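You operate a simulated robot arm through the tools that you are given. There is no shell and no other tool.

You are at the controls of a simulated robot arm. One attempt, no reset.

Task
Zero the gauge on the setting disc, gauge the blue tyre pair, and set the feed dial to that size.
Fine: the disc goes back to pocket 4 of the grey rack; the pair stays in the gauge, jaw drawn back; the truer stays off.

The check looks at the end state, three seconds after you hand in, the way a careful person would. Anything else that was tipped, shoved, dropped, spilled or broken makes it a failure.

Robot
A 7-joint arm with a fingered hand, fixed in place. Base frame: the origin is on the floor under the middle of its stand, x ahead of it, y to its left, z up; the work surface is at about z = 0.84. Lengths are in m, angles in rad, forces in N, time in s.
With the tool pointing down near the work surface it reaches from about 0.28 to 0.7 m from the base axis. Its first joint turns from -1.204 to 3.002 rad. Payload 3.4 kg.
The TCP is the grasp point between the finger pads, 0.025 m short of the fingertips. In the tool frame z runs along the fingers and y along their closing line. The gripper opens to 0.088 m; its body begins 0.029 m behind the TCP. The gripper is a hand of 5 fingers: y runs from the thumb to the fingers, the wrist lies at [-0.013, -0.097, -0.162] in the tool frame, and closing takes about 1.5 s.
Orientation is told as [roll, pitch, yaw] about the base's x, y, z axes, in that order, counted from this pose: with the fingers straight down and the wrist toward the robot, the tool's x, y and z point along [0, 1, 0], [1, 0, 0] and [0, 0, -1] of the base frame.

Tools
- The arm moves only by the tool send_rows. Its argument "plan" is a list of rows, each an object (a shift or turn left out is 0, a gripper value left out holds the last) with "translation": the shift along the tool's x, y, z in m, a list of three; "turn": the turn, a rotation vector about the tool's x, y, z in rad, a list of three. In form: [{"translation": [x, y, z], "turn": [rx, ry, rz]}, ...]. A call has 1 to 20 rows; each row is the pose to reach, as a shift and turn from the pose commanded when the call began, along the tool's axes at that moment. "claw" is the closure, from 0 (fully open) to 1 (shut), set as the call begins (left out, the last holds). A row lasts 0.2 s, in which the tool goes at most 0.05 m and 0.15 rad; a call with a longer step from one row to the next is refused whole, and so is a gripper value outside its range. Where a pose cannot be reached the arm comes as near as it can. A force on the tool above 40 N (or 10 N above the force at the start of the call, whichever is more), or a blocked arm, ends the call early, and 0.2 s more pass. The fingers move at their own pace (about 0.153 m/s each) and stop on an object; they squeeze with about 27 N. The grip force told is the motor's: it shows also when the fingers shut on nothing. Time passes only in rows, and 0.2 s behind the last, so rows that repeat a pose let the fingers close. It gives the time, the measured TCP pose, the force on the tool (base axes), the opening and the grip force at its end, in the units of the frame above (readings bear some noise), with the torque about the TCP (base axes, N m) and any sound that the robot's microphone picked up.
- Cameras (640 x 400 px; columns grow to the right, rows downward): "scene" is fixed at [0.0498, -0.4988, 1.4352]; the picture's right is [0.37, -0.93, 0.00], its down [-0.72, -0.29, -0.64] and it looks along [0.59, 0.24, -0.77] (base axes); focal length 325 px, centre (320, 200). "wrist" rides on the gripper at [0.059, -0.079, -0.105] in the tool frame; the picture's right is [-0.73, 0.32, -0.61], its down [-0.62, -0.68, 0.38] and it looks along [-0.29, 0.66, 0.70] (tool axes); focal length 234 px, centre (320, 200). There is no depth. A picture from a camera that has moved, and an enlarged one, comes with that camera's place and axes in the base frame and with its lens.
- grab_frame(camera): a new picture of that camera. It takes no simulated time.
- lift_body(by): slides the trunk up (or, below 0, down) by that many m; the arm rides with it, the base frame stays. It gives what a move gives, with no picture.
- grasp_type(shape): the hand has 5 fingers and takes this shape, open, in about a second: jaw (thumb against the fingers, like two jaws); tri (thumb and two fingers); tip (a fingertip pinch); poke (one finger out to press); point (the index stretched); flat (the hand flat); cup (the hand cupped); fist (a fist). The gripper value then closes the fingers along that shape, each until it touches; the sizes above hold for jaw. It gives what a move gives, with no picture.
- enlarge(camera, box): a new picture of the part [left, top, right, bottom] of that camera's present view, enlarged. It takes no simulated time.
- close_job(): hands the job in; it is judged then, once.

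Places have to be worked out from the pictures, the camera data and where the tool is seen. Open the gripper and draw the arm clear of the work before you hand the job in, unless the task says otherwise.

The tools are called by a JSON object that holds its "fn" and its "kwargs". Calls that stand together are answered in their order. send_rows: Moves the arm, as the interface text tells. Its arguments: {"type":"object","properties":{"plan":{"type":"array","items":{"type":"object","properties":{"translation":{"type":"array","items":{"type":"number"}},"turn":{"type":"array","items":{"type":"number"}}}}},"claw":{"type":"number"}},"required":["plan"]} The other tools are called the same way: lift_body (by) moves the trunk up or down; grasp_type (shape) gives the hand a shape; grab_frame (camera) takes a picture; enlarge (camera, box) takes an enlarged picture of a part of a camera's view; close_job () hands the job in.

At the start:

```text
time: 0.0
tcp_pos: [0.269, -0.3678, 1.2073]
tcp_rot: [-0.001, 0.001, 0.001]
force: [-0.1, -0.3, 0.5]
wrist_torque: [-0.02, 0.02, -0.01]
width: 0.0876
finger_force: 0.1
shape: jaw
trunk travel left (down, up): [-0.7, 0.24]
```

scene: 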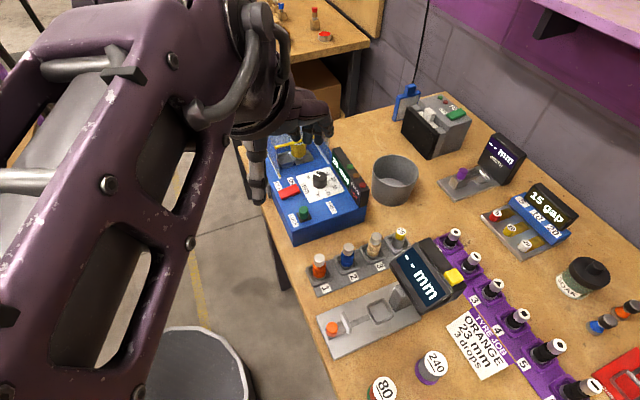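
wrist: 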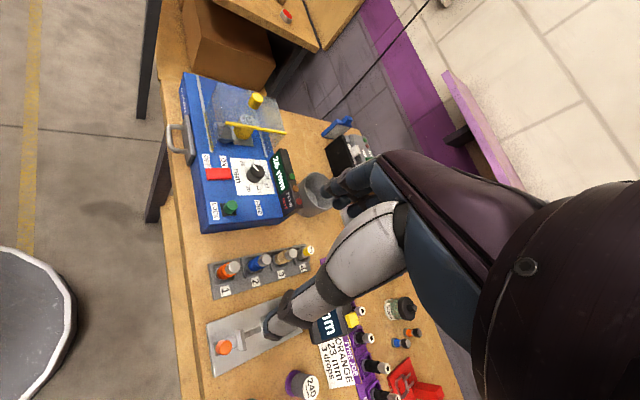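

I'll start by looking closely at the different parts of the scene before moving.

{"fn": "enlarge", "kwargs": {"camera": "scene", "box": [300, 220, 480, 370]}}

{"fn": "enlarge", "kwargs": {"camera": "scene", "box": [240, 110, 400, 250]}}

{"fn": "enlarge", "kwargs": {"camera": "scene", "box": [420, 120, 640, 280]}}

{"fn": "enlarge", "kwargs": {"camera": "scene", "box": [340, 230, 640, 400]}}

{"fn": "enlarge", "kwargs": {"camera": "wrist", "box": [180, 60, 320, 240]}}

{"fn": "enlarge", "kwargs": {"camera": "wrist", "box": [190, 230, 370, 390]}}

```text
2.67 times, centred on (390, 295) of scene
camera zoom: at [0.0498, -0.4988, 1.4352], right [0.37, -0.93, 0.0], down [-0.72, -0.29, -0.64], along [0.59, 0.24, -0.77], focal length 866 px, centre (133, -53)
```

zoom: 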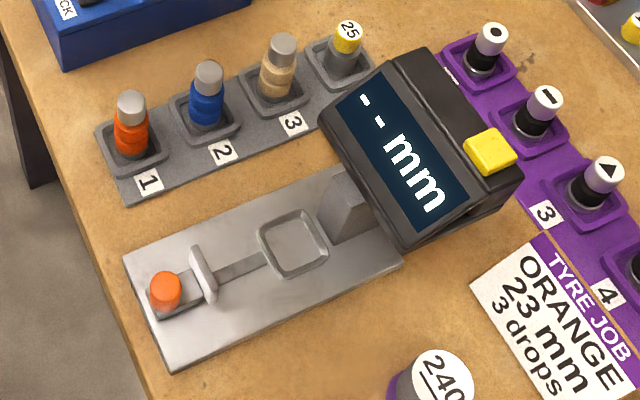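

```text
2.86 times, centred on (320, 180) of scene
camera zoom: at [0.0498, -0.4988, 1.4352], right [0.37, -0.93, 0.0], down [-0.72, -0.29, -0.64], along [0.59, 0.24, -0.77], focal length 928 px, centre (320, 257)
```

zoom: 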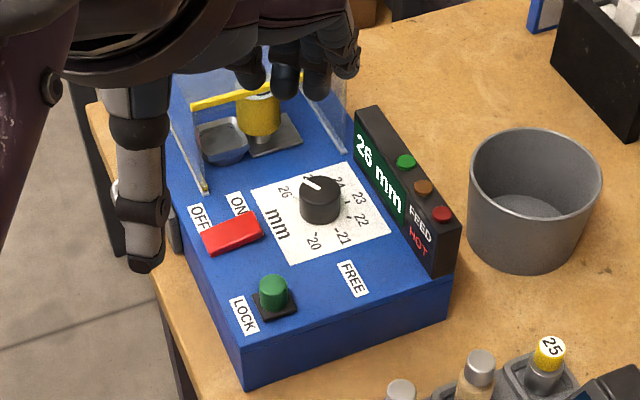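

```text
2.50 times, centred on (530, 200) of scene
camera zoom: at [0.0498, -0.4988, 1.4352], right [0.37, -0.93, 0.0], down [-0.72, -0.29, -0.64], along [0.59, 0.24, -0.77], focal length 812 px, centre (-205, 200)
```

zoom: 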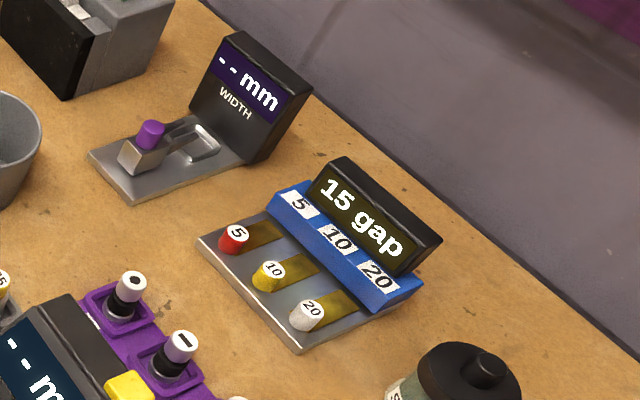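

```text
2.13 times, centred on (490, 315) of scene
camera zoom: at [0.0498, -0.4988, 1.4352], right [0.37, -0.93, 0.0], down [-0.72, -0.29, -0.64], along [0.59, 0.24, -0.77], focal length 693 px, centre (-43, -45)
```

zoom: 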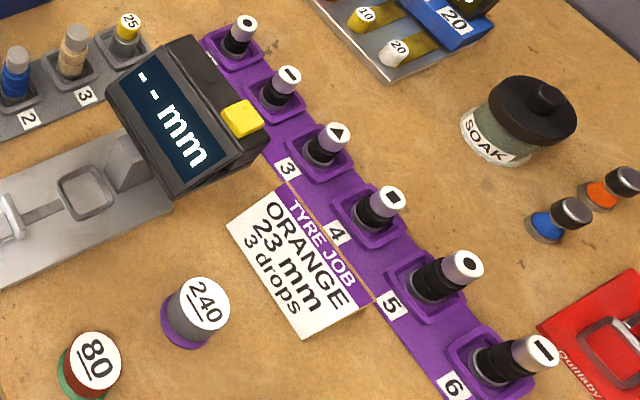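

```text
2.22 times, centred on (250, 150) of wrist
camera zoom: at [0.1893, -0.3107, 1.313], right [0.32, -0.73, 0.61], down [-0.68, -0.62, -0.38], along [0.66, -0.29, -0.7], focal length 520 px, centre (476, 311)
```

zoom: 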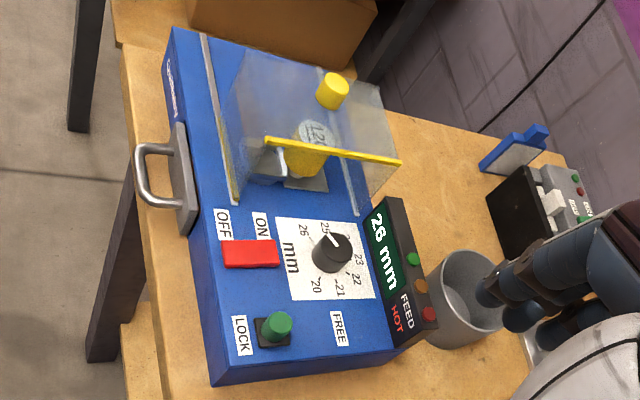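

```text
2.50 times, centred on (280, 310) of wrist
camera zoom: at [0.1893, -0.3107, 1.313], right [0.32, -0.73, 0.61], down [-0.68, -0.62, -0.38], along [0.66, -0.29, -0.7], focal length 585 px, centre (420, -75)
```

zoom: 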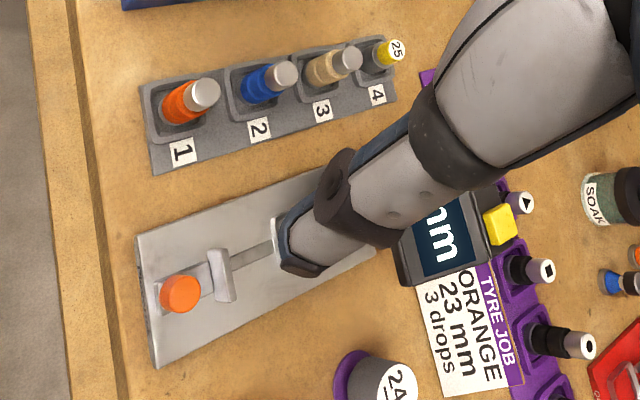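

The grey gauge has an orange knob and a yellow zero button. The grey rack holds orange, blue, tan and the "25" setting disc in pocket 4. I'll zoom in further on each before moving.

{"fn": "enlarge", "kwargs": {"camera": "scene", "box": [300, 220, 420, 295]}}

{"fn": "enlarge", "kwargs": {"camera": "scene", "box": [310, 280, 430, 360]}}

{"fn": "enlarge", "kwargs": {"camera": "scene", "box": [280, 150, 380, 240]}}

{"fn": "enlarge", "kwargs": {"camera": "wrist", "box": [190, 150, 300, 230]}}

{"fn": "enlarge", "kwargs": {"camera": "scene", "box": [220, 60, 340, 140]}}

```text
5.33 times, centred on (360, 258) of scene
camera zoom: at [0.0498, -0.4988, 1.4352], right [0.37, -0.93, 0.0], down [-0.72, -0.29, -0.64], along [0.59, 0.24, -0.77], focal length 1732 px, centre (107, -107)
```

zoom: 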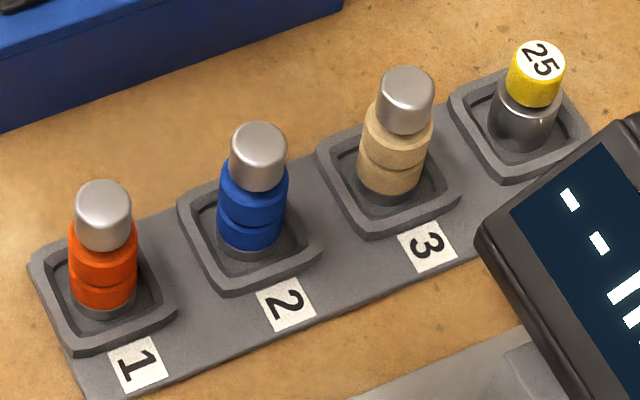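

```text
5.00 times, centred on (370, 320) of scene
camera zoom: at [0.0498, -0.4988, 1.4352], right [0.37, -0.93, 0.0], down [-0.72, -0.29, -0.64], along [0.59, 0.24, -0.77], focal length 1624 px, centre (70, -400)
```

zoom: 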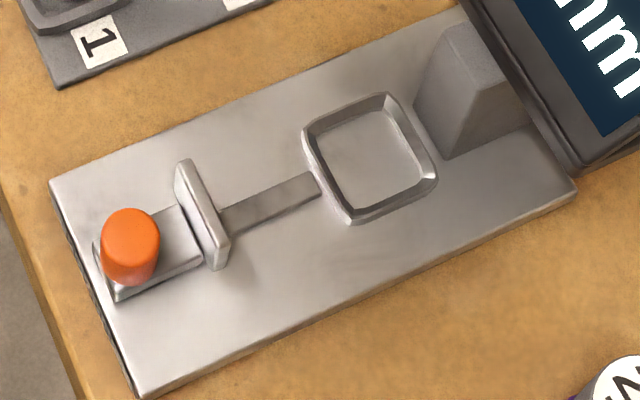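

```text
4.44 times, centred on (330, 195) of scene
camera zoom: at [0.0498, -0.4988, 1.4352], right [0.37, -0.93, 0.0], down [-0.72, -0.29, -0.64], along [0.59, 0.24, -0.77], focal length 1443 px, centre (276, 222)
```

zoom: 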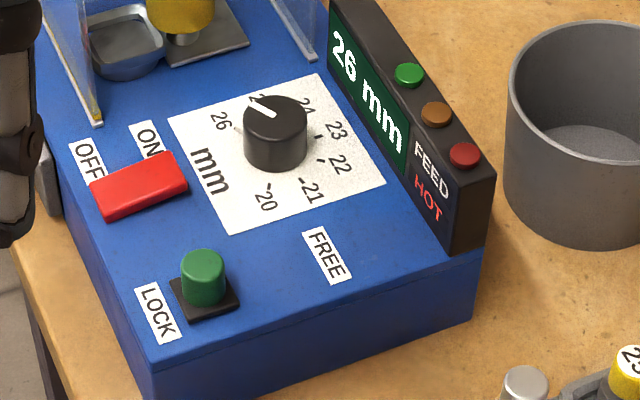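

```text
5.00 times, centred on (245, 190) of wrist
camera zoom: at [0.1893, -0.3107, 1.313], right [0.32, -0.73, 0.61], down [-0.68, -0.62, -0.38], along [0.66, -0.29, -0.7], focal length 1171 px, centre (695, 250)
```

zoom: 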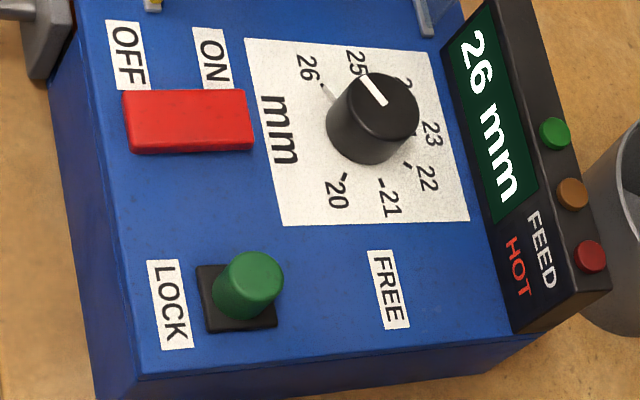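

```text
5.00 times, centred on (280, 100) of scene
camera zoom: at [0.0498, -0.4988, 1.4352], right [0.37, -0.93, 0.0], down [-0.72, -0.29, -0.64], along [0.59, 0.24, -0.77], focal length 1624 px, centre (520, 700)
```

zoom: 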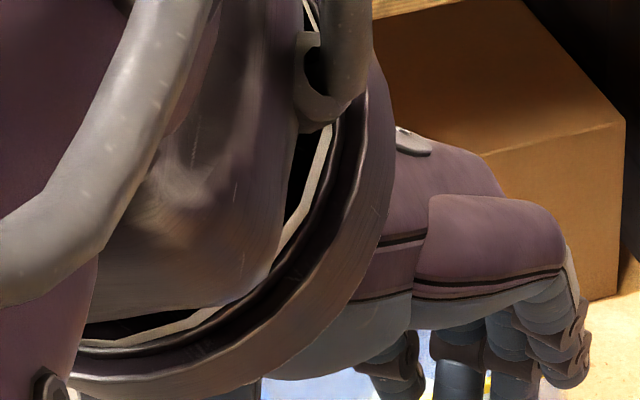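

Estimated positions: disc 25 at about (0.451,-0.515), blue pair at about (0.365,-0.43) with its top at z≈0.913. The gauge seat is at about (0.294,-0.518), its knob at about (0.224,-0.451), the yellow button at about (0.366,-0.616) and the dial at about (0.507,-0.317). First I'll make a modest move, turning the hand to line up with the rack while staying high.

{"fn": "send_rows", "kwargs": {"plan": [{"translation": [-0.01, 0.015, 0.018], "turn": [0, 0, 0.13]}, {"translation": [-0.02, 0.03, 0.036], "turn": [0, 0, 0.26]}, {"translation": [-0.03, 0.045, 0.053], "turn": [0, 0, 0.39]}, {"translation": [-0.04, 0.06, 0.071], "turn": [0, 0, 0.52]}, {"translation": [-0.05, 0.075, 0.089], "turn": [0, 0, 0.65]}, {"translation": [-0.062, 0.091, 0.107], "turn": [0, 0, 0.785]}]}}

```text
time: 1.4
tcp_pos: [0.3623, -0.4322, 1.099]
tcp_rot: [0.002, 0.002, -0.784]
force: [0.6, -0.6, 0.2]
wrist_torque: [0.03, 0.06, -0.01]
width: 0.0877
finger_force: 0.1
shape: jaw
trunk travel left (down, up): [-0.7, 0.24]
```

The move tracked well. Next I'll look at the hand from both cameras and try the "tri" shape.

{"fn": "grab_frame", "kwargs": {"camera": "scene"}}

{"fn": "grab_frame", "kwargs": {"camera": "wrist"}}

```text
taken
```

scene: 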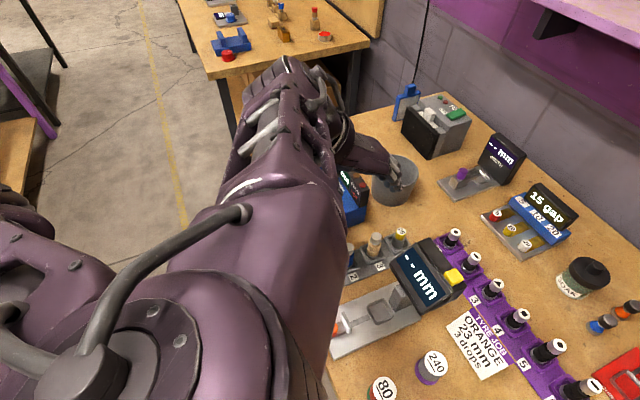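

```text
taken
camera wrist: at [0.3471, -0.3352, 1.2031], right [-0.29, -0.74, 0.61], down [-0.92, 0.04, -0.38], along [0.26, -0.67, -0.7], focal length 234 px, centre (320, 200)
```

wrist: 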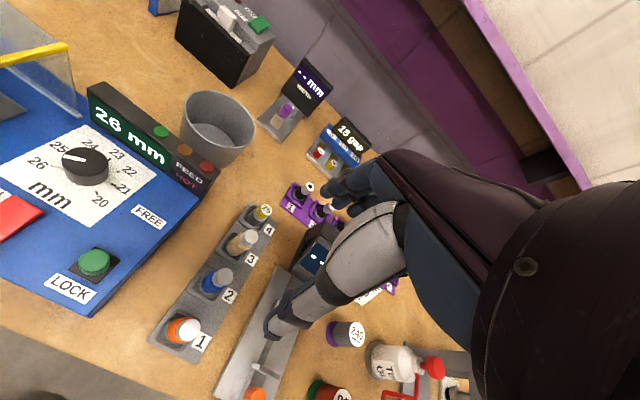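

I'll try the "tip" shape here, well above the work, to see which fingers it uses.

{"fn": "grasp_type", "kwargs": {"shape": "tip"}}

{"fn": "enlarge", "kwargs": {"camera": "wrist", "box": [220, 140, 440, 360]}}

{"fn": "enlarge", "kwargs": {"camera": "scene", "box": [310, 90, 470, 220]}}

{"fn": "grasp_type", "kwargs": {"shape": "tri"}}

{"fn": "enlarge", "kwargs": {"camera": "wrist", "box": [220, 140, 440, 360]}}

{"fn": "enlarge", "kwargs": {"camera": "scene", "box": [310, 90, 470, 220]}}

```text
time: 2.3
tcp_pos: [0.3594, -0.4295, 1.0986]
tcp_rot: [-0.001, 0.0, -0.783]
force: [-0.1, -0.5, 0.0]
wrist_torque: [0.01, -0.02, 0.0]
width: 0.0879
finger_force: 0.1
shape: tip
trunk travel left (down, up): [-0.7, 0.24]
```

```text
1.82 times, centred on (330, 250) of wrist
camera zoom: at [0.3451, -0.3342, 1.2042], right [-0.28, -0.74, 0.61], down [-0.92, 0.04, -0.38], along [0.26, -0.67, -0.7], focal length 426 px, centre (302, 109)
```

zoom: 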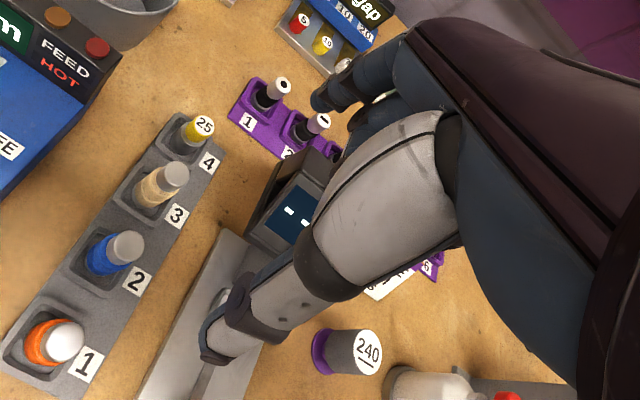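

```text
3.08 times, centred on (390, 155) of scene
camera zoom: at [0.0498, -0.4988, 1.4352], right [0.37, -0.93, 0.0], down [-0.72, -0.29, -0.64], along [0.59, 0.24, -0.77], focal length 999 px, centre (105, 338)
```

zoom: 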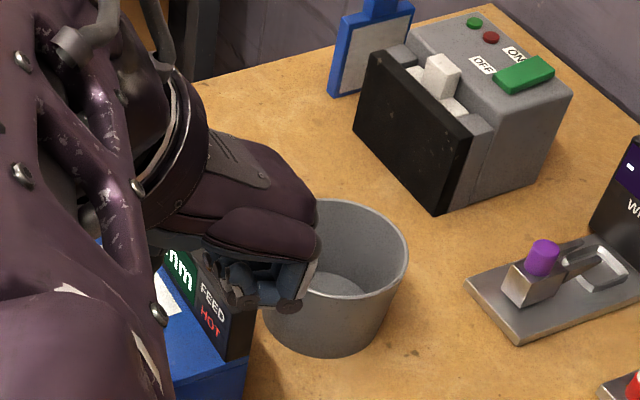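

```text
time: 3.2
tcp_pos: [0.3599, -0.4303, 1.0994]
tcp_rot: [0.0, 0.001, -0.783]
force: [0.9, -0.2, 0.0]
wrist_torque: [0.02, -0.01, -0.02]
width: 0.0878
finger_force: 0.0
shape: tri
trunk travel left (down, up): [-0.7, 0.24]
```

```text
1.82 times, centred on (330, 250) of wrist
camera zoom: at [0.345, -0.3341, 1.2043], right [-0.28, -0.74, 0.61], down [-0.92, 0.04, -0.38], along [0.26, -0.67, -0.7], focal length 426 px, centre (302, 109)
```

zoom: 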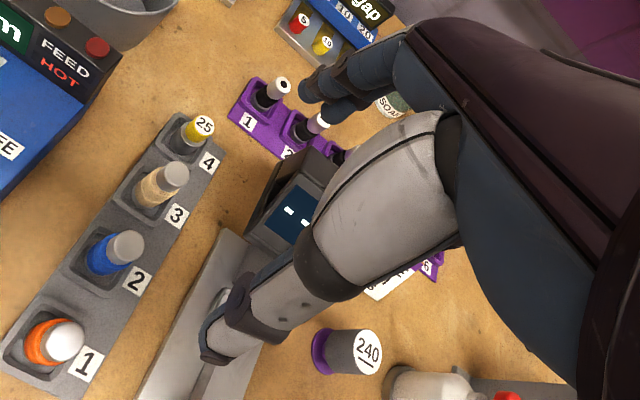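

```text
3.08 times, centred on (390, 155) of scene
camera zoom: at [0.0498, -0.4988, 1.4352], right [0.37, -0.93, 0.0], down [-0.72, -0.29, -0.64], along [0.59, 0.24, -0.77], focal length 999 px, centre (105, 338)
```

zoom: 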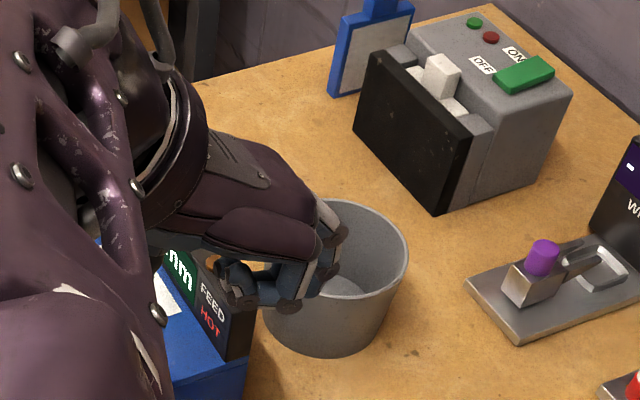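

Both shapes close along tool y with the fingertips near x=0. I'll use this viewpoint to measure the rack and gauge in detail.

{"fn": "enlarge", "kwargs": {"camera": "wrist", "box": [215, 190, 285, 250]}}

{"fn": "enlarge", "kwargs": {"camera": "wrist", "box": [140, 240, 260, 370]}}

{"fn": "enlarge", "kwargs": {"camera": "wrist", "box": [0, 110, 180, 310]}}

{"fn": "enlarge", "kwargs": {"camera": "wrist", "box": [210, 260, 330, 400]}}

```text
6.67 times, centred on (250, 220) of wrist
camera zoom: at [0.345, -0.3341, 1.2043], right [-0.28, -0.74, 0.61], down [-0.92, 0.04, -0.38], along [0.26, -0.67, -0.7], focal length 1561 px, centre (787, 67)
```

zoom: 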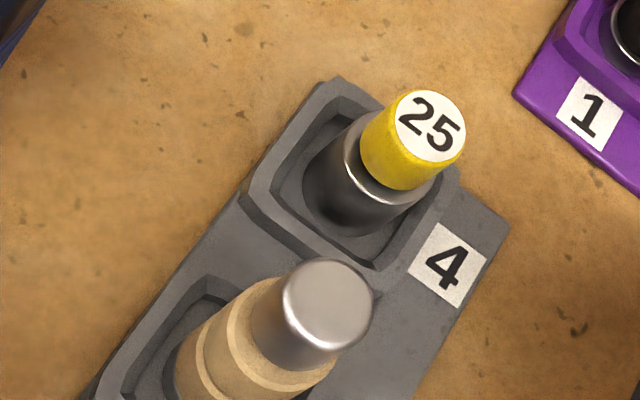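

```text
3.08 times, centred on (200, 305) of wrist
camera zoom: at [0.345, -0.3341, 1.2043], right [-0.28, -0.74, 0.61], down [-0.92, 0.04, -0.38], along [0.26, -0.67, -0.7], focal length 720 px, centre (689, -123)
```

zoom: 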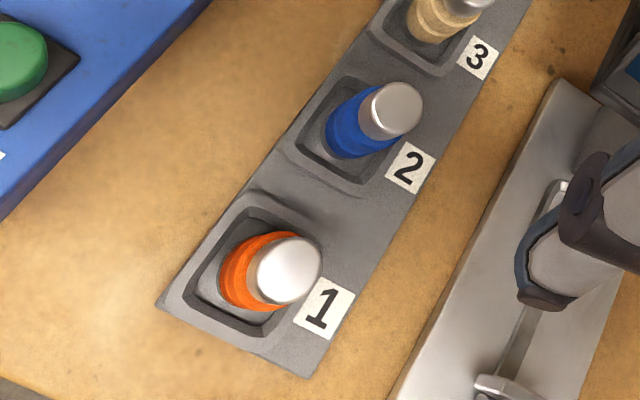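

```text
2.00 times, centred on (90, 210) of wrist
camera zoom: at [0.345, -0.3341, 1.2043], right [-0.28, -0.74, 0.61], down [-0.92, 0.04, -0.38], along [0.26, -0.67, -0.7], focal length 468 px, centre (780, 180)
```

zoom: 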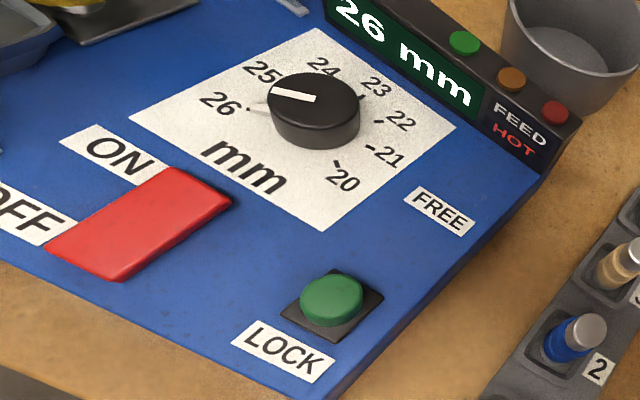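

```text
2.86 times, centred on (270, 330) of wrist
camera zoom: at [0.345, -0.3341, 1.2043], right [-0.28, -0.74, 0.61], down [-0.92, 0.04, -0.38], along [0.26, -0.67, -0.7], focal length 669 px, centre (463, -171)
```

zoom: 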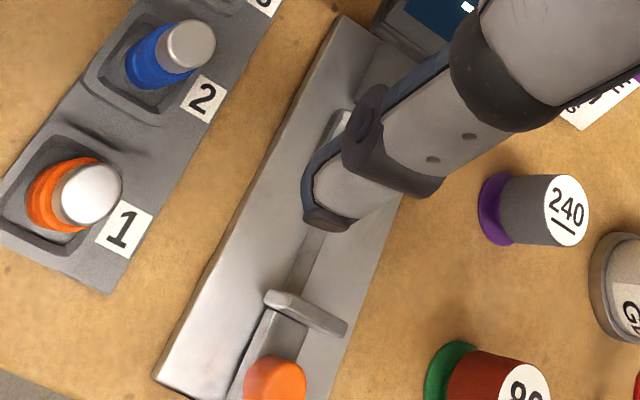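

Everything lines up with a bench direction of about -45° (e1). Before grasping anything, I'll close the tri shape in free air to see exactly where the fingertips meet.

{"fn": "send_rows", "kwargs": {"plan": [{"translation": [0, 0, 0]}, {"translation": [0, 0, 0]}, {"translation": [0, 0, 0]}, {"translation": [0, 0, 0]}], "claw": 0.7}}

{"fn": "enlarge", "kwargs": {"camera": "wrist", "box": [220, 140, 440, 360]}}

{"fn": "grasp_type", "kwargs": {"shape": "tip"}}

{"fn": "send_rows", "kwargs": {"plan": [{"translation": [0, 0, 0]}, {"translation": [0, 0, 0]}, {"translation": [0, 0, 0]}, {"translation": [0, 0, 0]}], "claw": 0.7}}

{"fn": "enlarge", "kwargs": {"camera": "wrist", "box": [220, 140, 440, 360]}}

```text
time: 4.2
tcp_pos: [0.3615, -0.4303, 1.098]
tcp_rot: [0.0, 0.0, -0.784]
force: [0.5, 1.1, -0.4]
wrist_torque: [0.0, 0.01, -0.03]
width: 0.0269
finger_force: 0.1
shape: tri
trunk travel left (down, up): [-0.7, 0.24]
```

```text
1.82 times, centred on (330, 250) of wrist
camera zoom: at [0.3452, -0.3342, 1.2041], right [-0.28, -0.74, 0.61], down [-0.92, 0.04, -0.38], along [0.26, -0.67, -0.7], focal length 426 px, centre (302, 109)
```

zoom: 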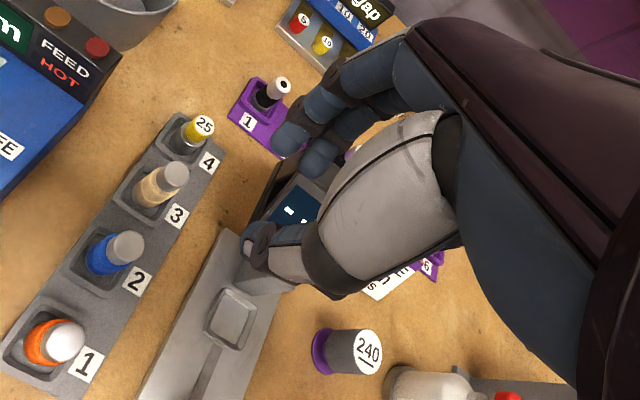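

```text
time: 5.1
tcp_pos: [0.36, -0.43, 1.0985]
tcp_rot: [0.0, 0.001, -0.785]
force: [0.2, 0.8, 0.0]
wrist_torque: [-0.01, 0.01, -0.01]
width: 0.0877
finger_force: 0.2
shape: tip
trunk travel left (down, up): [-0.7, 0.24]
```

```text
time: 6.1
tcp_pos: [0.3609, -0.4304, 1.098]
tcp_rot: [0.0, 0.0, -0.782]
force: [0.4, 0.2, 0.4]
wrist_torque: [-0.03, 0.02, -0.03]
width: 0.027
finger_force: 0.1
shape: tip
trunk travel left (down, up): [-0.7, 0.24]
```

```text
1.82 times, centred on (330, 250) of wrist
camera zoom: at [0.3452, -0.3342, 1.2041], right [-0.28, -0.74, 0.61], down [-0.92, 0.04, -0.38], along [0.26, -0.67, -0.7], focal length 426 px, centre (302, 109)
```

zoom: 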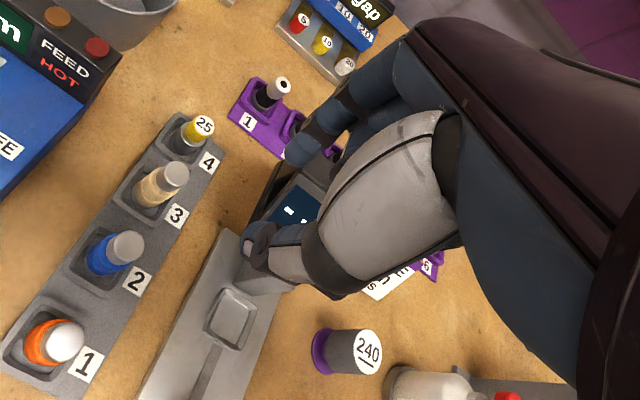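

The fingers close symmetrically about the TCP, and width ≈ 0.088·(1−claw). Next I'll use tri and move to above disc 25 with the hand turned to yaw -1.57, staying high at z≈1.0.

{"fn": "grasp_type", "kwargs": {"shape": "tri"}}

{"fn": "send_rows", "kwargs": {"plan": [{"translation": [0.0005, 0.02, 0.01], "turn": [0, 0, 0.13]}, {"translation": [0.001, 0.041, 0.03], "turn": [0, 0, 0.26]}, {"translation": [0.0016, 0.062, 0.05], "turn": [0, 0, 0.39]}, {"translation": [0.0022, 0.083, 0.07], "turn": [0, 0, 0.52]}, {"translation": [0.0028, 0.104, 0.085], "turn": [0, 0, 0.65]}, {"translation": [0.0034, 0.1238, 0.098], "turn": [0, 0, 0.787]}, {"translation": [0.0034, 0.1238, 0.098], "turn": [0, 0, 0.787]}], "claw": 0.35}}

{"fn": "grab_frame", "kwargs": {"camera": "wrist"}}

{"fn": "grab_frame", "kwargs": {"camera": "scene"}}

```text
time: 7.0
tcp_pos: [0.3597, -0.4295, 1.0979]
tcp_rot: [0.0, 0.0, -0.783]
force: [-0.7, 0.2, -0.3]
wrist_torque: [0.01, 0.0, -0.02]
width: 0.0875
finger_force: 0.0
shape: tri
trunk travel left (down, up): [-0.7, 0.24]
```

```text
time: 8.6
tcp_pos: [0.4518, -0.5146, 1.0033]
tcp_rot: [0.001, 0.0, -1.572]
force: [-0.4, -0.3, -0.6]
wrist_torque: [-0.03, -0.03, 0.07]
width: 0.0575
finger_force: 0.0
shape: tri
trunk travel left (down, up): [-0.7, 0.24]
```

```text
taken
camera wrist: at [0.5089, -0.4373, 1.1093], right [-0.73, -0.32, 0.61], down [-0.62, 0.68, -0.38], along [-0.29, -0.66, -0.7], focal length 234 px, centre (320, 200)
```

wrist: 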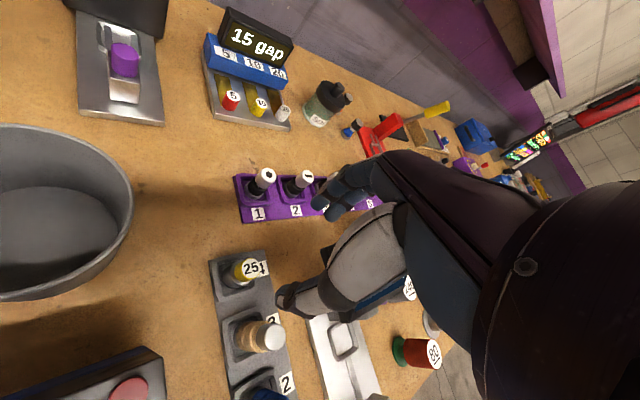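

```text
taken
```

scene: 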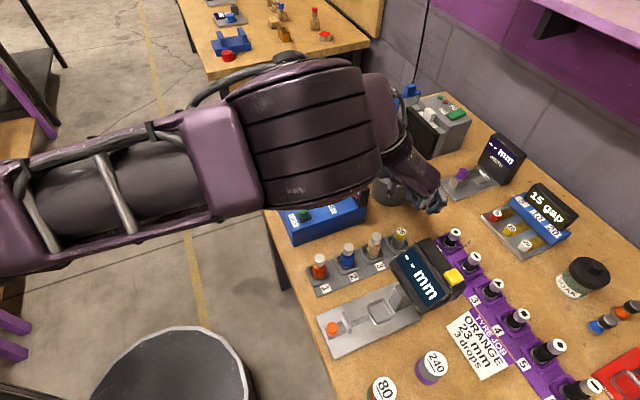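

Reach is fine at yaw -1.57. The disc shows up where I predicted (about (250,270)), so I'll zoom in for a finer check of lateral alignment.

{"fn": "enlarge", "kwargs": {"camera": "wrist", "box": [200, 230, 320, 310]}}

{"fn": "enlarge", "kwargs": {"camera": "scene", "box": [360, 160, 480, 260]}}

```text
5.00 times, centred on (260, 270) of wrist
camera zoom: at [0.5089, -0.4373, 1.1093], right [-0.73, -0.32, 0.61], down [-0.62, 0.68, -0.38], along [-0.29, -0.66, -0.7], focal length 1171 px, centre (620, -150)
```

zoom: 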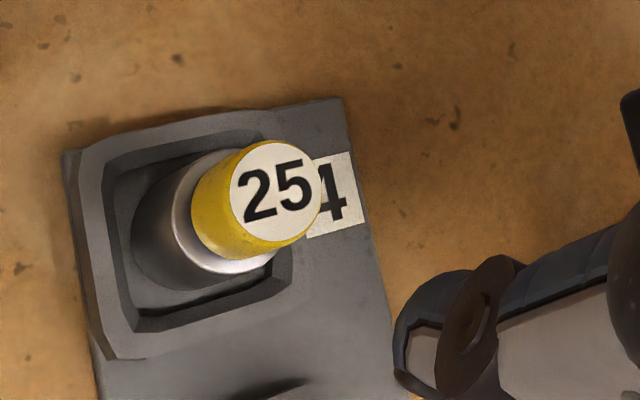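

```text
4.00 times, centred on (420, 210) of scene
camera zoom: at [0.0498, -0.4988, 1.4352], right [0.37, -0.93, 0.0], down [-0.72, -0.29, -0.64], along [0.59, 0.24, -0.77], focal length 1299 px, centre (-80, 160)
```

zoom: 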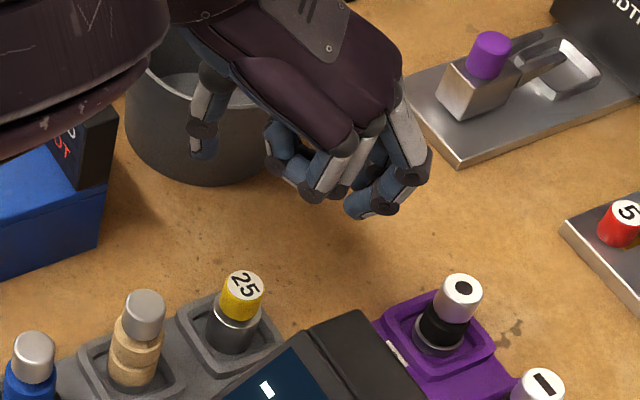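

The disc sits about 3 mm off in tool x and is centred in y. I'll correct that, descend to z≈0.92 and look again.

{"fn": "send_rows", "kwargs": {"plan": [{"translation": [0.0028, 0.0005, 0.02]}, {"translation": [0.0028, 0.0005, 0.045]}, {"translation": [0.0028, 0.0005, 0.068]}, {"translation": [0.0028, 0.0005, 0.082]}, {"translation": [0.0028, 0.0005, 0.082]}]}}

{"fn": "grab_frame", "kwargs": {"camera": "wrist"}}

{"fn": "enlarge", "kwargs": {"camera": "scene", "box": [340, 170, 480, 270]}}

```text
time: 9.8
tcp_pos: [0.4541, -0.5149, 0.9211]
tcp_rot: [0.0, 0.0, -1.571]
force: [-0.1, 0.0, -0.4]
wrist_torque: [-0.01, -0.02, 0.04]
width: 0.0576
finger_force: 0.1
shape: tri
trunk travel left (down, up): [-0.7, 0.24]
```

```text
taken
camera wrist: at [0.5105, -0.4371, 1.0257], right [-0.73, -0.32, 0.61], down [-0.62, 0.68, -0.38], along [-0.29, -0.66, -0.7], focal length 234 px, centre (320, 200)
```

wrist: 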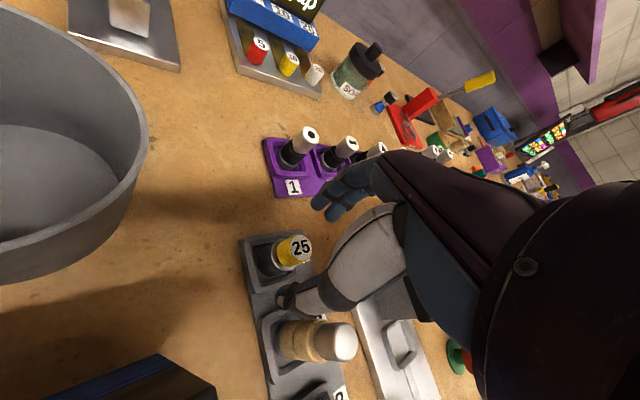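

```text
4.00 times, centred on (410, 220) of scene
camera zoom: at [0.0498, -0.4988, 1.4352], right [0.37, -0.93, 0.0], down [-0.72, -0.29, -0.64], along [0.59, 0.24, -0.77], focal length 1299 px, centre (-40, 120)
```

zoom: 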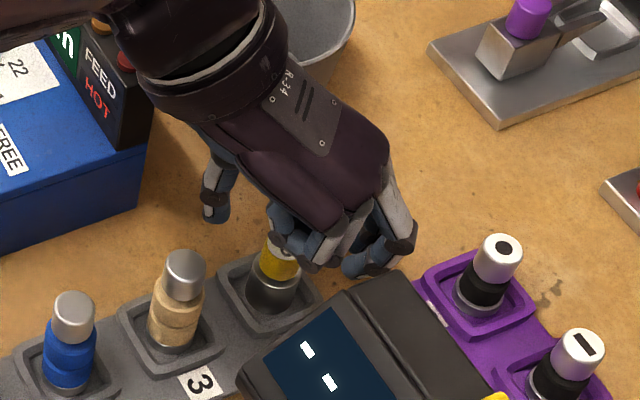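

I'll zoom in on the wrist view to confirm the disc lies between the thumb and fingers.

{"fn": "enlarge", "kwargs": {"camera": "wrist", "box": [240, 160, 380, 320]}}

{"fn": "enlarge", "kwargs": {"camera": "scene", "box": [380, 200, 450, 250]}}

```text
2.50 times, centred on (310, 240) of wrist
camera zoom: at [0.5105, -0.4371, 1.0257], right [-0.73, -0.32, 0.61], down [-0.62, 0.68, -0.38], along [-0.29, -0.66, -0.7], focal length 585 px, centre (345, 100)
```

zoom: 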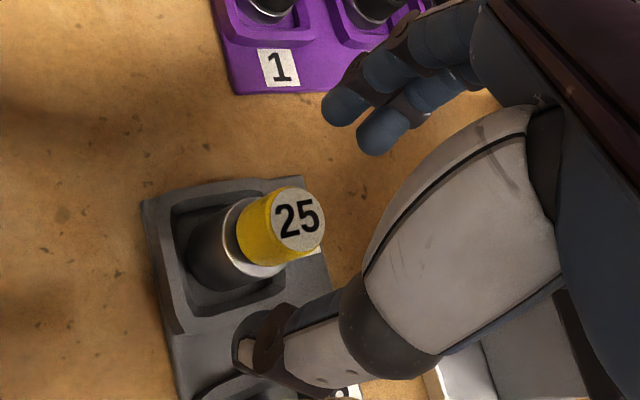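

```text
8.00 times, centred on (415, 225) of scene
camera zoom: at [0.0498, -0.4988, 1.4352], right [0.37, -0.93, 0.0], down [-0.72, -0.29, -0.64], along [0.59, 0.24, -0.77], focal length 2598 px, centre (-440, 0)
```

zoom: 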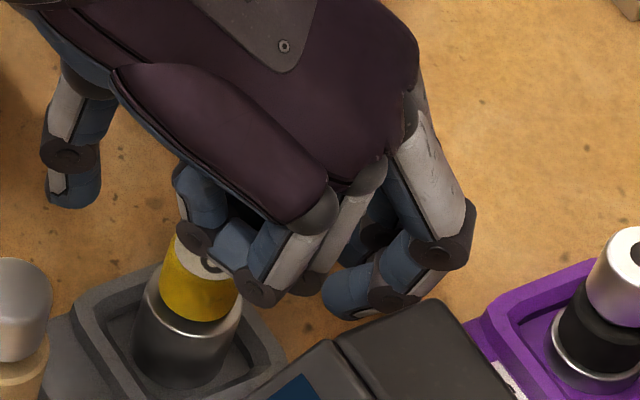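

Alignment is within about 1 mm in x and y, and the curled ring and little fingers look clear of the tan pair. I'll descend to z≈0.888 around the yellow cap.

{"fn": "send_rows", "kwargs": {"plan": [{"translation": [0.001, 0.001, 0.012]}, {"translation": [0.001, 0.001, 0.024]}, {"translation": [0.001, 0.001, 0.032]}, {"translation": [0.001, 0.001, 0.032]}]}}

{"fn": "enlarge", "kwargs": {"camera": "wrist", "box": [240, 160, 380, 320]}}

{"fn": "enlarge", "kwargs": {"camera": "scene", "box": [350, 200, 450, 270]}}

```text
time: 10.8
tcp_pos: [0.4538, -0.5174, 0.9102]
tcp_rot: [0.003, 0.0, -1.57]
force: [0.8, 0.5, 0.2]
wrist_torque: [0.02, 0.01, 0.02]
width: 0.0576
finger_force: 0.1
shape: tri
out of reach, approached as far as the arm can: row 2, 3, 4
trunk travel left (down, up): [-0.7, 0.24]
```

```text
2.50 times, centred on (310, 240) of wrist
camera zoom: at [0.5118, -0.4383, 1.0143], right [-0.73, -0.32, 0.61], down [-0.62, 0.68, -0.38], along [-0.29, -0.66, -0.7], focal length 585 px, centre (345, 100)
```

zoom: 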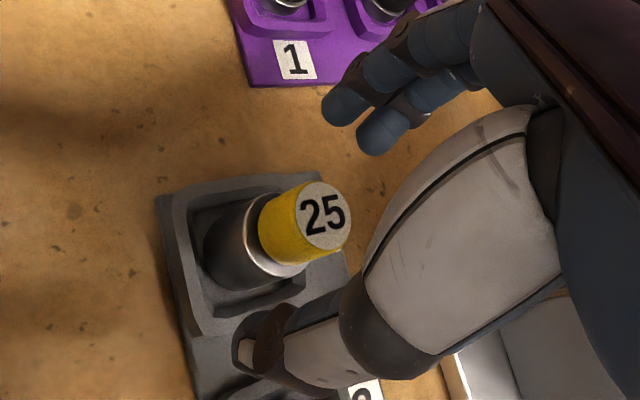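

```text
5.71 times, centred on (400, 235) of scene
camera zoom: at [0.0498, -0.4988, 1.4352], right [0.37, -0.93, 0.0], down [-0.72, -0.29, -0.64], along [0.59, 0.24, -0.77], focal length 1856 px, centre (-137, 0)
```

zoom: 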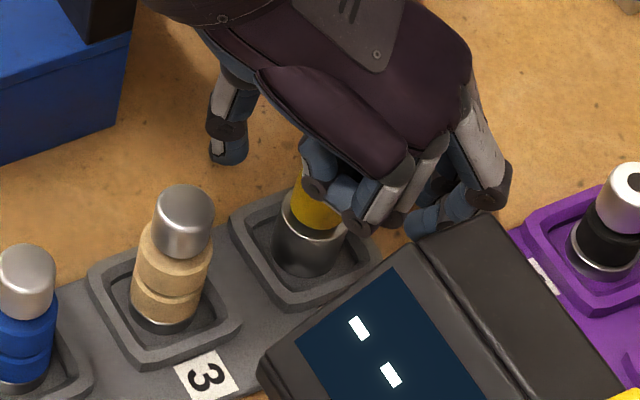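

The arm runs out of reach at z≈0.91 because the shoulder is too high. I'll raise the hand clear, then lower the trunk so the workspace extends down.

{"fn": "send_rows", "kwargs": {"plan": [{"translation": [0.0, 0.0, -0.03]}, {"translation": [0.0, 0.0, -0.06]}, {"translation": [0.0, 0.0, -0.09]}, {"translation": [0.0, 0.0, -0.12]}, {"translation": [0.0, 0.0, -0.15]}, {"translation": [0.0, 0.0, -0.162]}, {"translation": [0.0, 0.0, -0.162]}]}}

{"fn": "lift_body", "kwargs": {"by": -0.06}}

{"fn": "grab_frame", "kwargs": {"camera": "scene"}}

```text
time: 12.4
tcp_pos: [0.4553, -0.517, 1.0725]
tcp_rot: [0.001, 0.001, -1.571]
force: [0.7, 0.6, 0.9]
wrist_torque: [0.0, 0.0, -0.01]
width: 0.0573
finger_force: 0.0
shape: tri
trunk travel left (down, up): [-0.7, 0.24]
```

```text
time: 13.4
tcp_pos: [0.4539, -0.5159, 1.0132]
tcp_rot: [0.0, 0.0, -1.571]
force: [-0.2, -0.3, 0.9]
wrist_torque: [0.02, 0.03, -0.01]
width: 0.0575
finger_force: 0.0
shape: tri
trunk travel left (down, up): [-0.64, 0.3]
```

```text
taken
```

scene: 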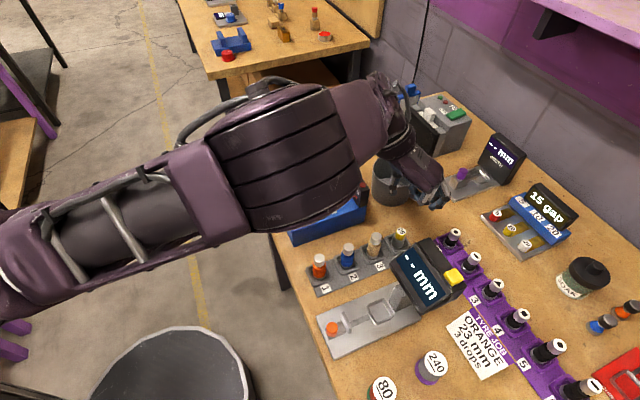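

Trunk lowering worked. I'll lower another 0.05 m, leaving the fingertips at about 0.938, still above the disc, and check alignment.

{"fn": "lift_body", "kwargs": {"by": -0.05}}

{"fn": "enlarge", "kwargs": {"camera": "wrist", "box": [200, 160, 360, 320]}}

```text
time: 14.3
tcp_pos: [0.4536, -0.5173, 0.9628]
tcp_rot: [-0.001, -0.002, -1.57]
force: [-0.3, 1.0, -0.1]
wrist_torque: [-0.05, 0.0, 0.04]
width: 0.0575
finger_force: 0.1
shape: tri
trunk travel left (down, up): [-0.59, 0.35]
```

```text
2.50 times, centred on (280, 240) of wrist
camera zoom: at [0.5127, -0.4388, 1.0682], right [-0.73, -0.32, 0.61], down [-0.62, 0.68, -0.38], along [-0.29, -0.66, -0.7], focal length 585 px, centre (420, 100)
```

zoom: 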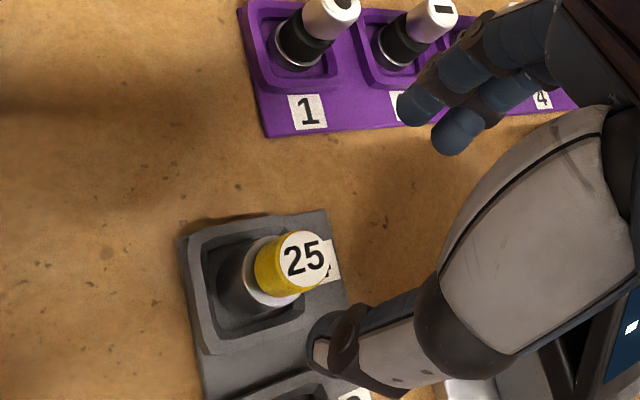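

The disc reads about (0.4528,-0.5164). I'll correct by -1 mm in x and -1.4 mm in y and descend to z≈0.888.

{"fn": "send_rows", "kwargs": {"plan": [{"translation": [-0.001, -0.0014, 0.025]}, {"translation": [-0.001, -0.0014, 0.045]}, {"translation": [-0.001, -0.0014, 0.06]}, {"translation": [-0.001, -0.0014, 0.07]}, {"translation": [-0.001, -0.0014, 0.0745]}, {"translation": [-0.001, -0.0014, 0.0745]}]}}

{"fn": "enlarge", "kwargs": {"camera": "wrist", "box": [240, 160, 380, 320]}}

{"fn": "enlarge", "kwargs": {"camera": "scene", "box": [350, 200, 450, 270]}}

```text
time: 15.7
tcp_pos: [0.4545, -0.5148, 0.8881]
tcp_rot: [0.001, 0.001, -1.57]
force: [-0.3, -0.3, -0.1]
wrist_torque: [-0.02, 0.02, 0.0]
width: 0.0572
finger_force: 0.2
shape: tri
trunk travel left (down, up): [-0.59, 0.35]
```

```text
2.50 times, centred on (310, 240) of wrist
camera zoom: at [0.5116, -0.4376, 0.9942], right [-0.73, -0.32, 0.61], down [-0.62, 0.68, -0.38], along [-0.29, -0.66, -0.7], focal length 585 px, centre (345, 100)
```

zoom: 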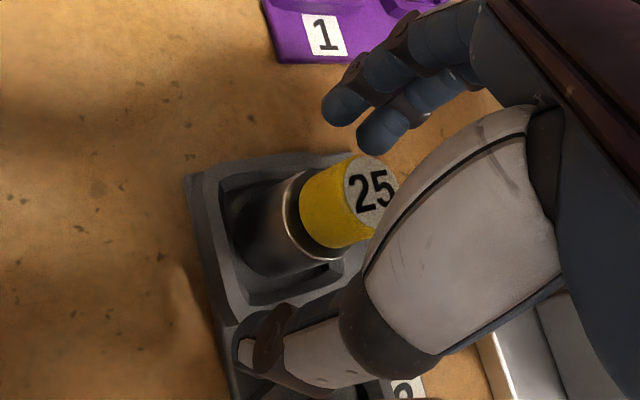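

```text
5.71 times, centred on (400, 235) of scene
camera zoom: at [0.0498, -0.4988, 1.4352], right [0.37, -0.93, 0.0], down [-0.72, -0.29, -0.64], along [0.59, 0.24, -0.77], focal length 1856 px, centre (-137, 0)
```

zoom: 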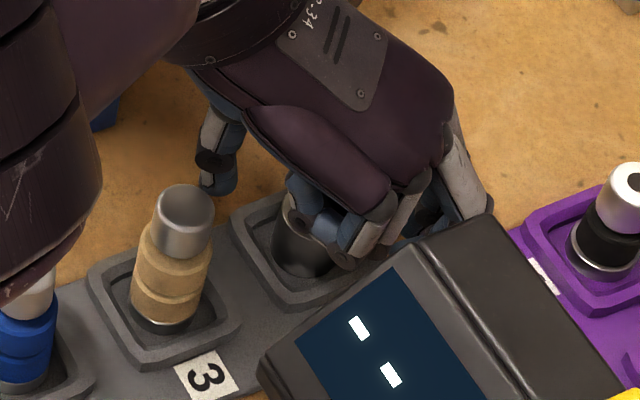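

The disc is within half a millimetre of centre between thumb and fingers, so I'll close the grip.

{"fn": "send_rows", "kwargs": {"plan": [{"translation": [0, 0, 0]}, {"translation": [0, 0, 0]}, {"translation": [0, 0, 0]}, {"translation": [0, 0, 0]}, {"translation": [0, 0, 0]}, {"translation": [0, 0, 0]}, {"translation": [0, 0, 0]}], "claw": 1.0}}

{"fn": "enlarge", "kwargs": {"camera": "wrist", "box": [240, 160, 380, 320]}}

```text
time: 17.3
tcp_pos: [0.4538, -0.5148, 0.8877]
tcp_rot: [0.0, -0.001, -1.571]
force: [1.2, 0.6, -1.3]
wrist_torque: [-0.02, 0.02, -0.04]
width: 0.0169
finger_force: 26.9
shape: tri
trunk travel left (down, up): [-0.59, 0.35]
```

```text
2.50 times, centred on (310, 240) of wrist
camera zoom: at [0.5117, -0.4376, 0.9941], right [-0.73, -0.32, 0.61], down [-0.62, 0.68, -0.38], along [-0.29, -0.66, -0.7], focal length 585 px, centre (345, 100)
```

zoom: 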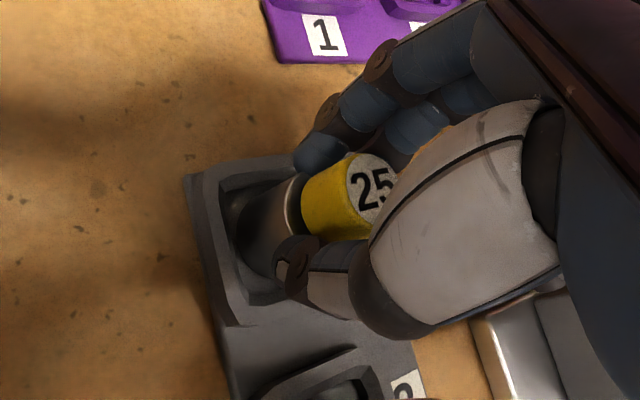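

The fingers stopped on the disc (width 0.017, 27 N). I'll lift straight up slowly and check it comes along.

{"fn": "send_rows", "kwargs": {"plan": [{"translation": [0, 0, -0.01]}, {"translation": [0, 0, -0.025]}, {"translation": [0, 0, -0.045]}, {"translation": [0, 0, -0.065]}, {"translation": [0, 0, -0.085]}, {"translation": [0, 0, -0.1]}, {"translation": [0, 0, -0.1]}]}}

{"fn": "grab_frame", "kwargs": {"camera": "wrist"}}

{"fn": "grab_frame", "kwargs": {"camera": "scene"}}

```text
time: 18.9
tcp_pos: [0.4539, -0.5163, 0.9878]
tcp_rot: [0.0, -0.001, -1.571]
force: [-0.6, -0.8, 0.0]
wrist_torque: [0.0, -0.01, -0.02]
width: 0.0169
finger_force: 26.8
shape: tri
trunk travel left (down, up): [-0.59, 0.35]
```

```text
taken
camera wrist: at [0.511, -0.439, 1.0932], right [-0.73, -0.32, 0.61], down [-0.62, 0.68, -0.38], along [-0.29, -0.66, -0.7], focal length 234 px, centre (320, 200)
```

wrist: 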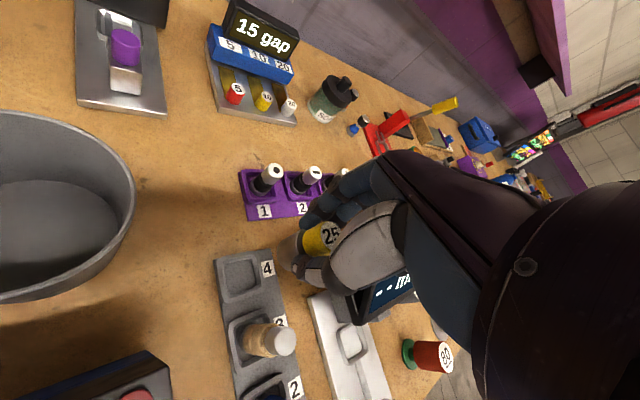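

```text
taken
```

scene: 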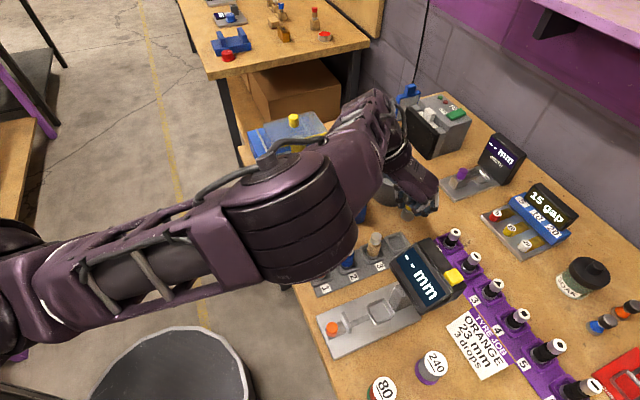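

The disc is held and pocket 4 is empty. I'll zoom in to measure the empty pocket and the seat precisely.

{"fn": "enlarge", "kwargs": {"camera": "wrist", "box": [200, 235, 320, 310]}}

{"fn": "enlarge", "kwargs": {"camera": "wrist", "box": [290, 200, 410, 400]}}

{"fn": "enlarge", "kwargs": {"camera": "scene", "box": [310, 240, 480, 360]}}

```text
5.33 times, centred on (260, 272) of wrist
camera zoom: at [0.511, -0.439, 1.0932], right [-0.73, -0.32, 0.61], down [-0.62, 0.68, -0.38], along [-0.29, -0.66, -0.7], focal length 1249 px, centre (640, -187)
```

zoom: 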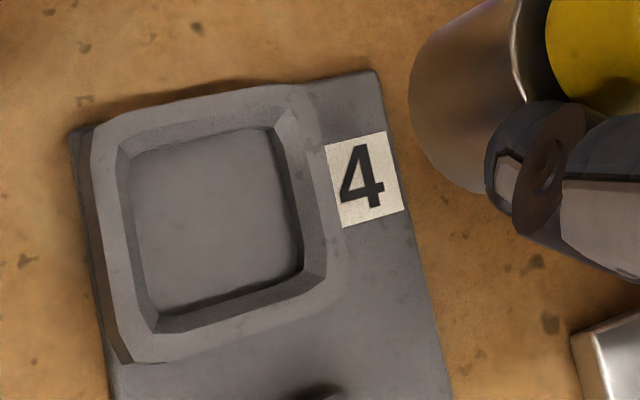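

```text
2.00 times, centred on (350, 300) of wrist
camera zoom: at [0.511, -0.439, 1.0932], right [-0.73, -0.32, 0.61], down [-0.62, 0.68, -0.38], along [-0.29, -0.66, -0.7], focal length 468 px, centre (260, 0)
```

zoom: 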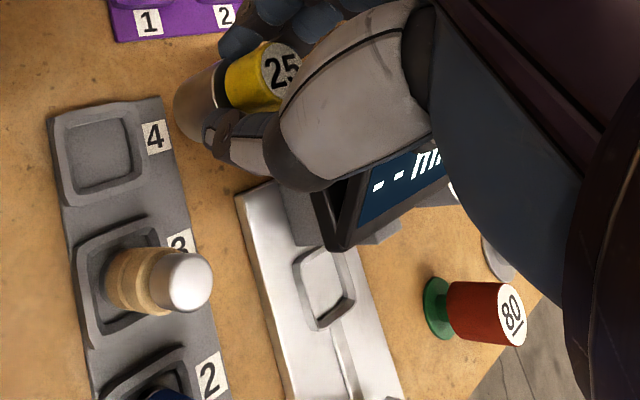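

```text
3.33 times, centred on (395, 300) of scene
camera zoom: at [0.0498, -0.4988, 1.4352], right [0.37, -0.93, 0.0], down [-0.72, -0.29, -0.64], along [0.59, 0.24, -0.77], focal length 1082 px, centre (70, -133)
```

zoom: 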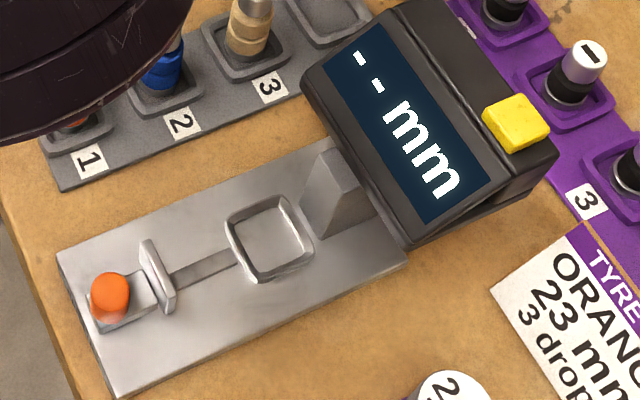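

The pocket 4 floor centre is at about (0.453,-0.5165), matching the disc position. The seat is at about (0.294,-0.518) and the gauge head starts at e1≈+0.04 beyond it. I'll rise, traverse to above the seat and turn to yaw≈-2.345 so the fingers straddle the gauge axis.

{"fn": "send_rows", "kwargs": {"plan": [{"translation": [0, 0, -0.03]}, {"translation": [0, 0, -0.06]}, {"translation": [0, 0, -0.085]}, {"translation": [-0.02, 0, -0.085], "turn": [0, 0, 0.1]}, {"translation": [-0.045, 0, -0.085], "turn": [0, 0, 0.21]}, {"translation": [-0.07, 0, -0.085], "turn": [0, 0, 0.32]}, {"translation": [-0.095, 0, -0.085], "turn": [0, 0, 0.43]}, {"translation": [-0.12, 0, -0.085], "turn": [0, 0, 0.55]}, {"translation": [-0.14, 0, -0.085], "turn": [0, 0, 0.66]}, {"translation": [-0.158, 0, -0.085], "turn": [0, 0, 0.774]}, {"translation": [-0.158, 0, -0.085], "turn": [0, 0, 0.774]}]}}

{"fn": "grab_frame", "kwargs": {"camera": "wrist"}}

{"fn": "grab_frame", "kwargs": {"camera": "scene"}}

```text
time: 21.3
tcp_pos: [0.297, -0.5161, 1.0721]
tcp_rot: [0.0, 0.002, -2.345]
force: [0.0, -0.4, -0.8]
wrist_torque: [-0.03, 0.04, 0.01]
width: 0.0166
finger_force: 27.0
shape: tri
trunk travel left (down, up): [-0.59, 0.35]
```

```text
taken
camera wrist: at [0.3927, -0.5025, 1.1778], right [-0.74, 0.28, 0.61], down [0.03, 0.92, -0.38], along [-0.67, -0.27, -0.7], focal length 234 px, centre (320, 200)
```

wrist: 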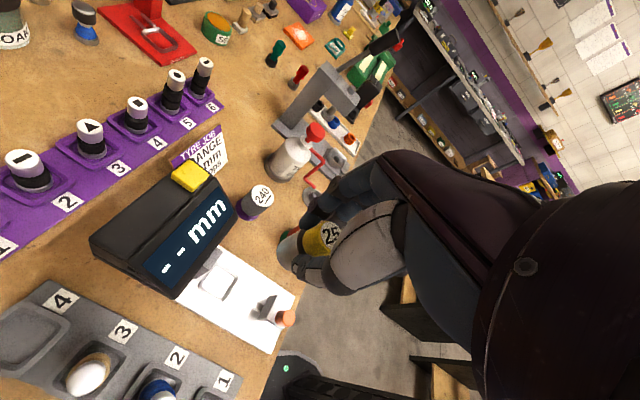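

```text
taken
```

scene: 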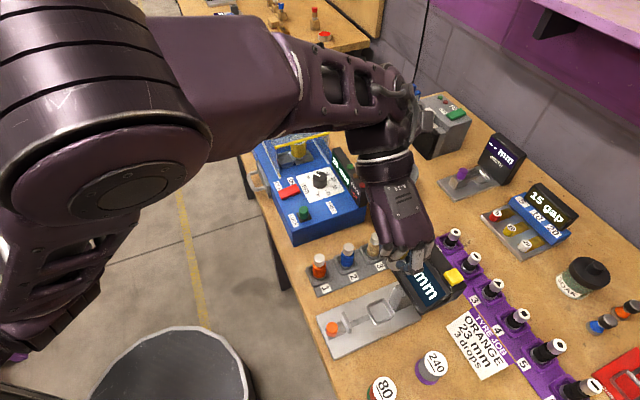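

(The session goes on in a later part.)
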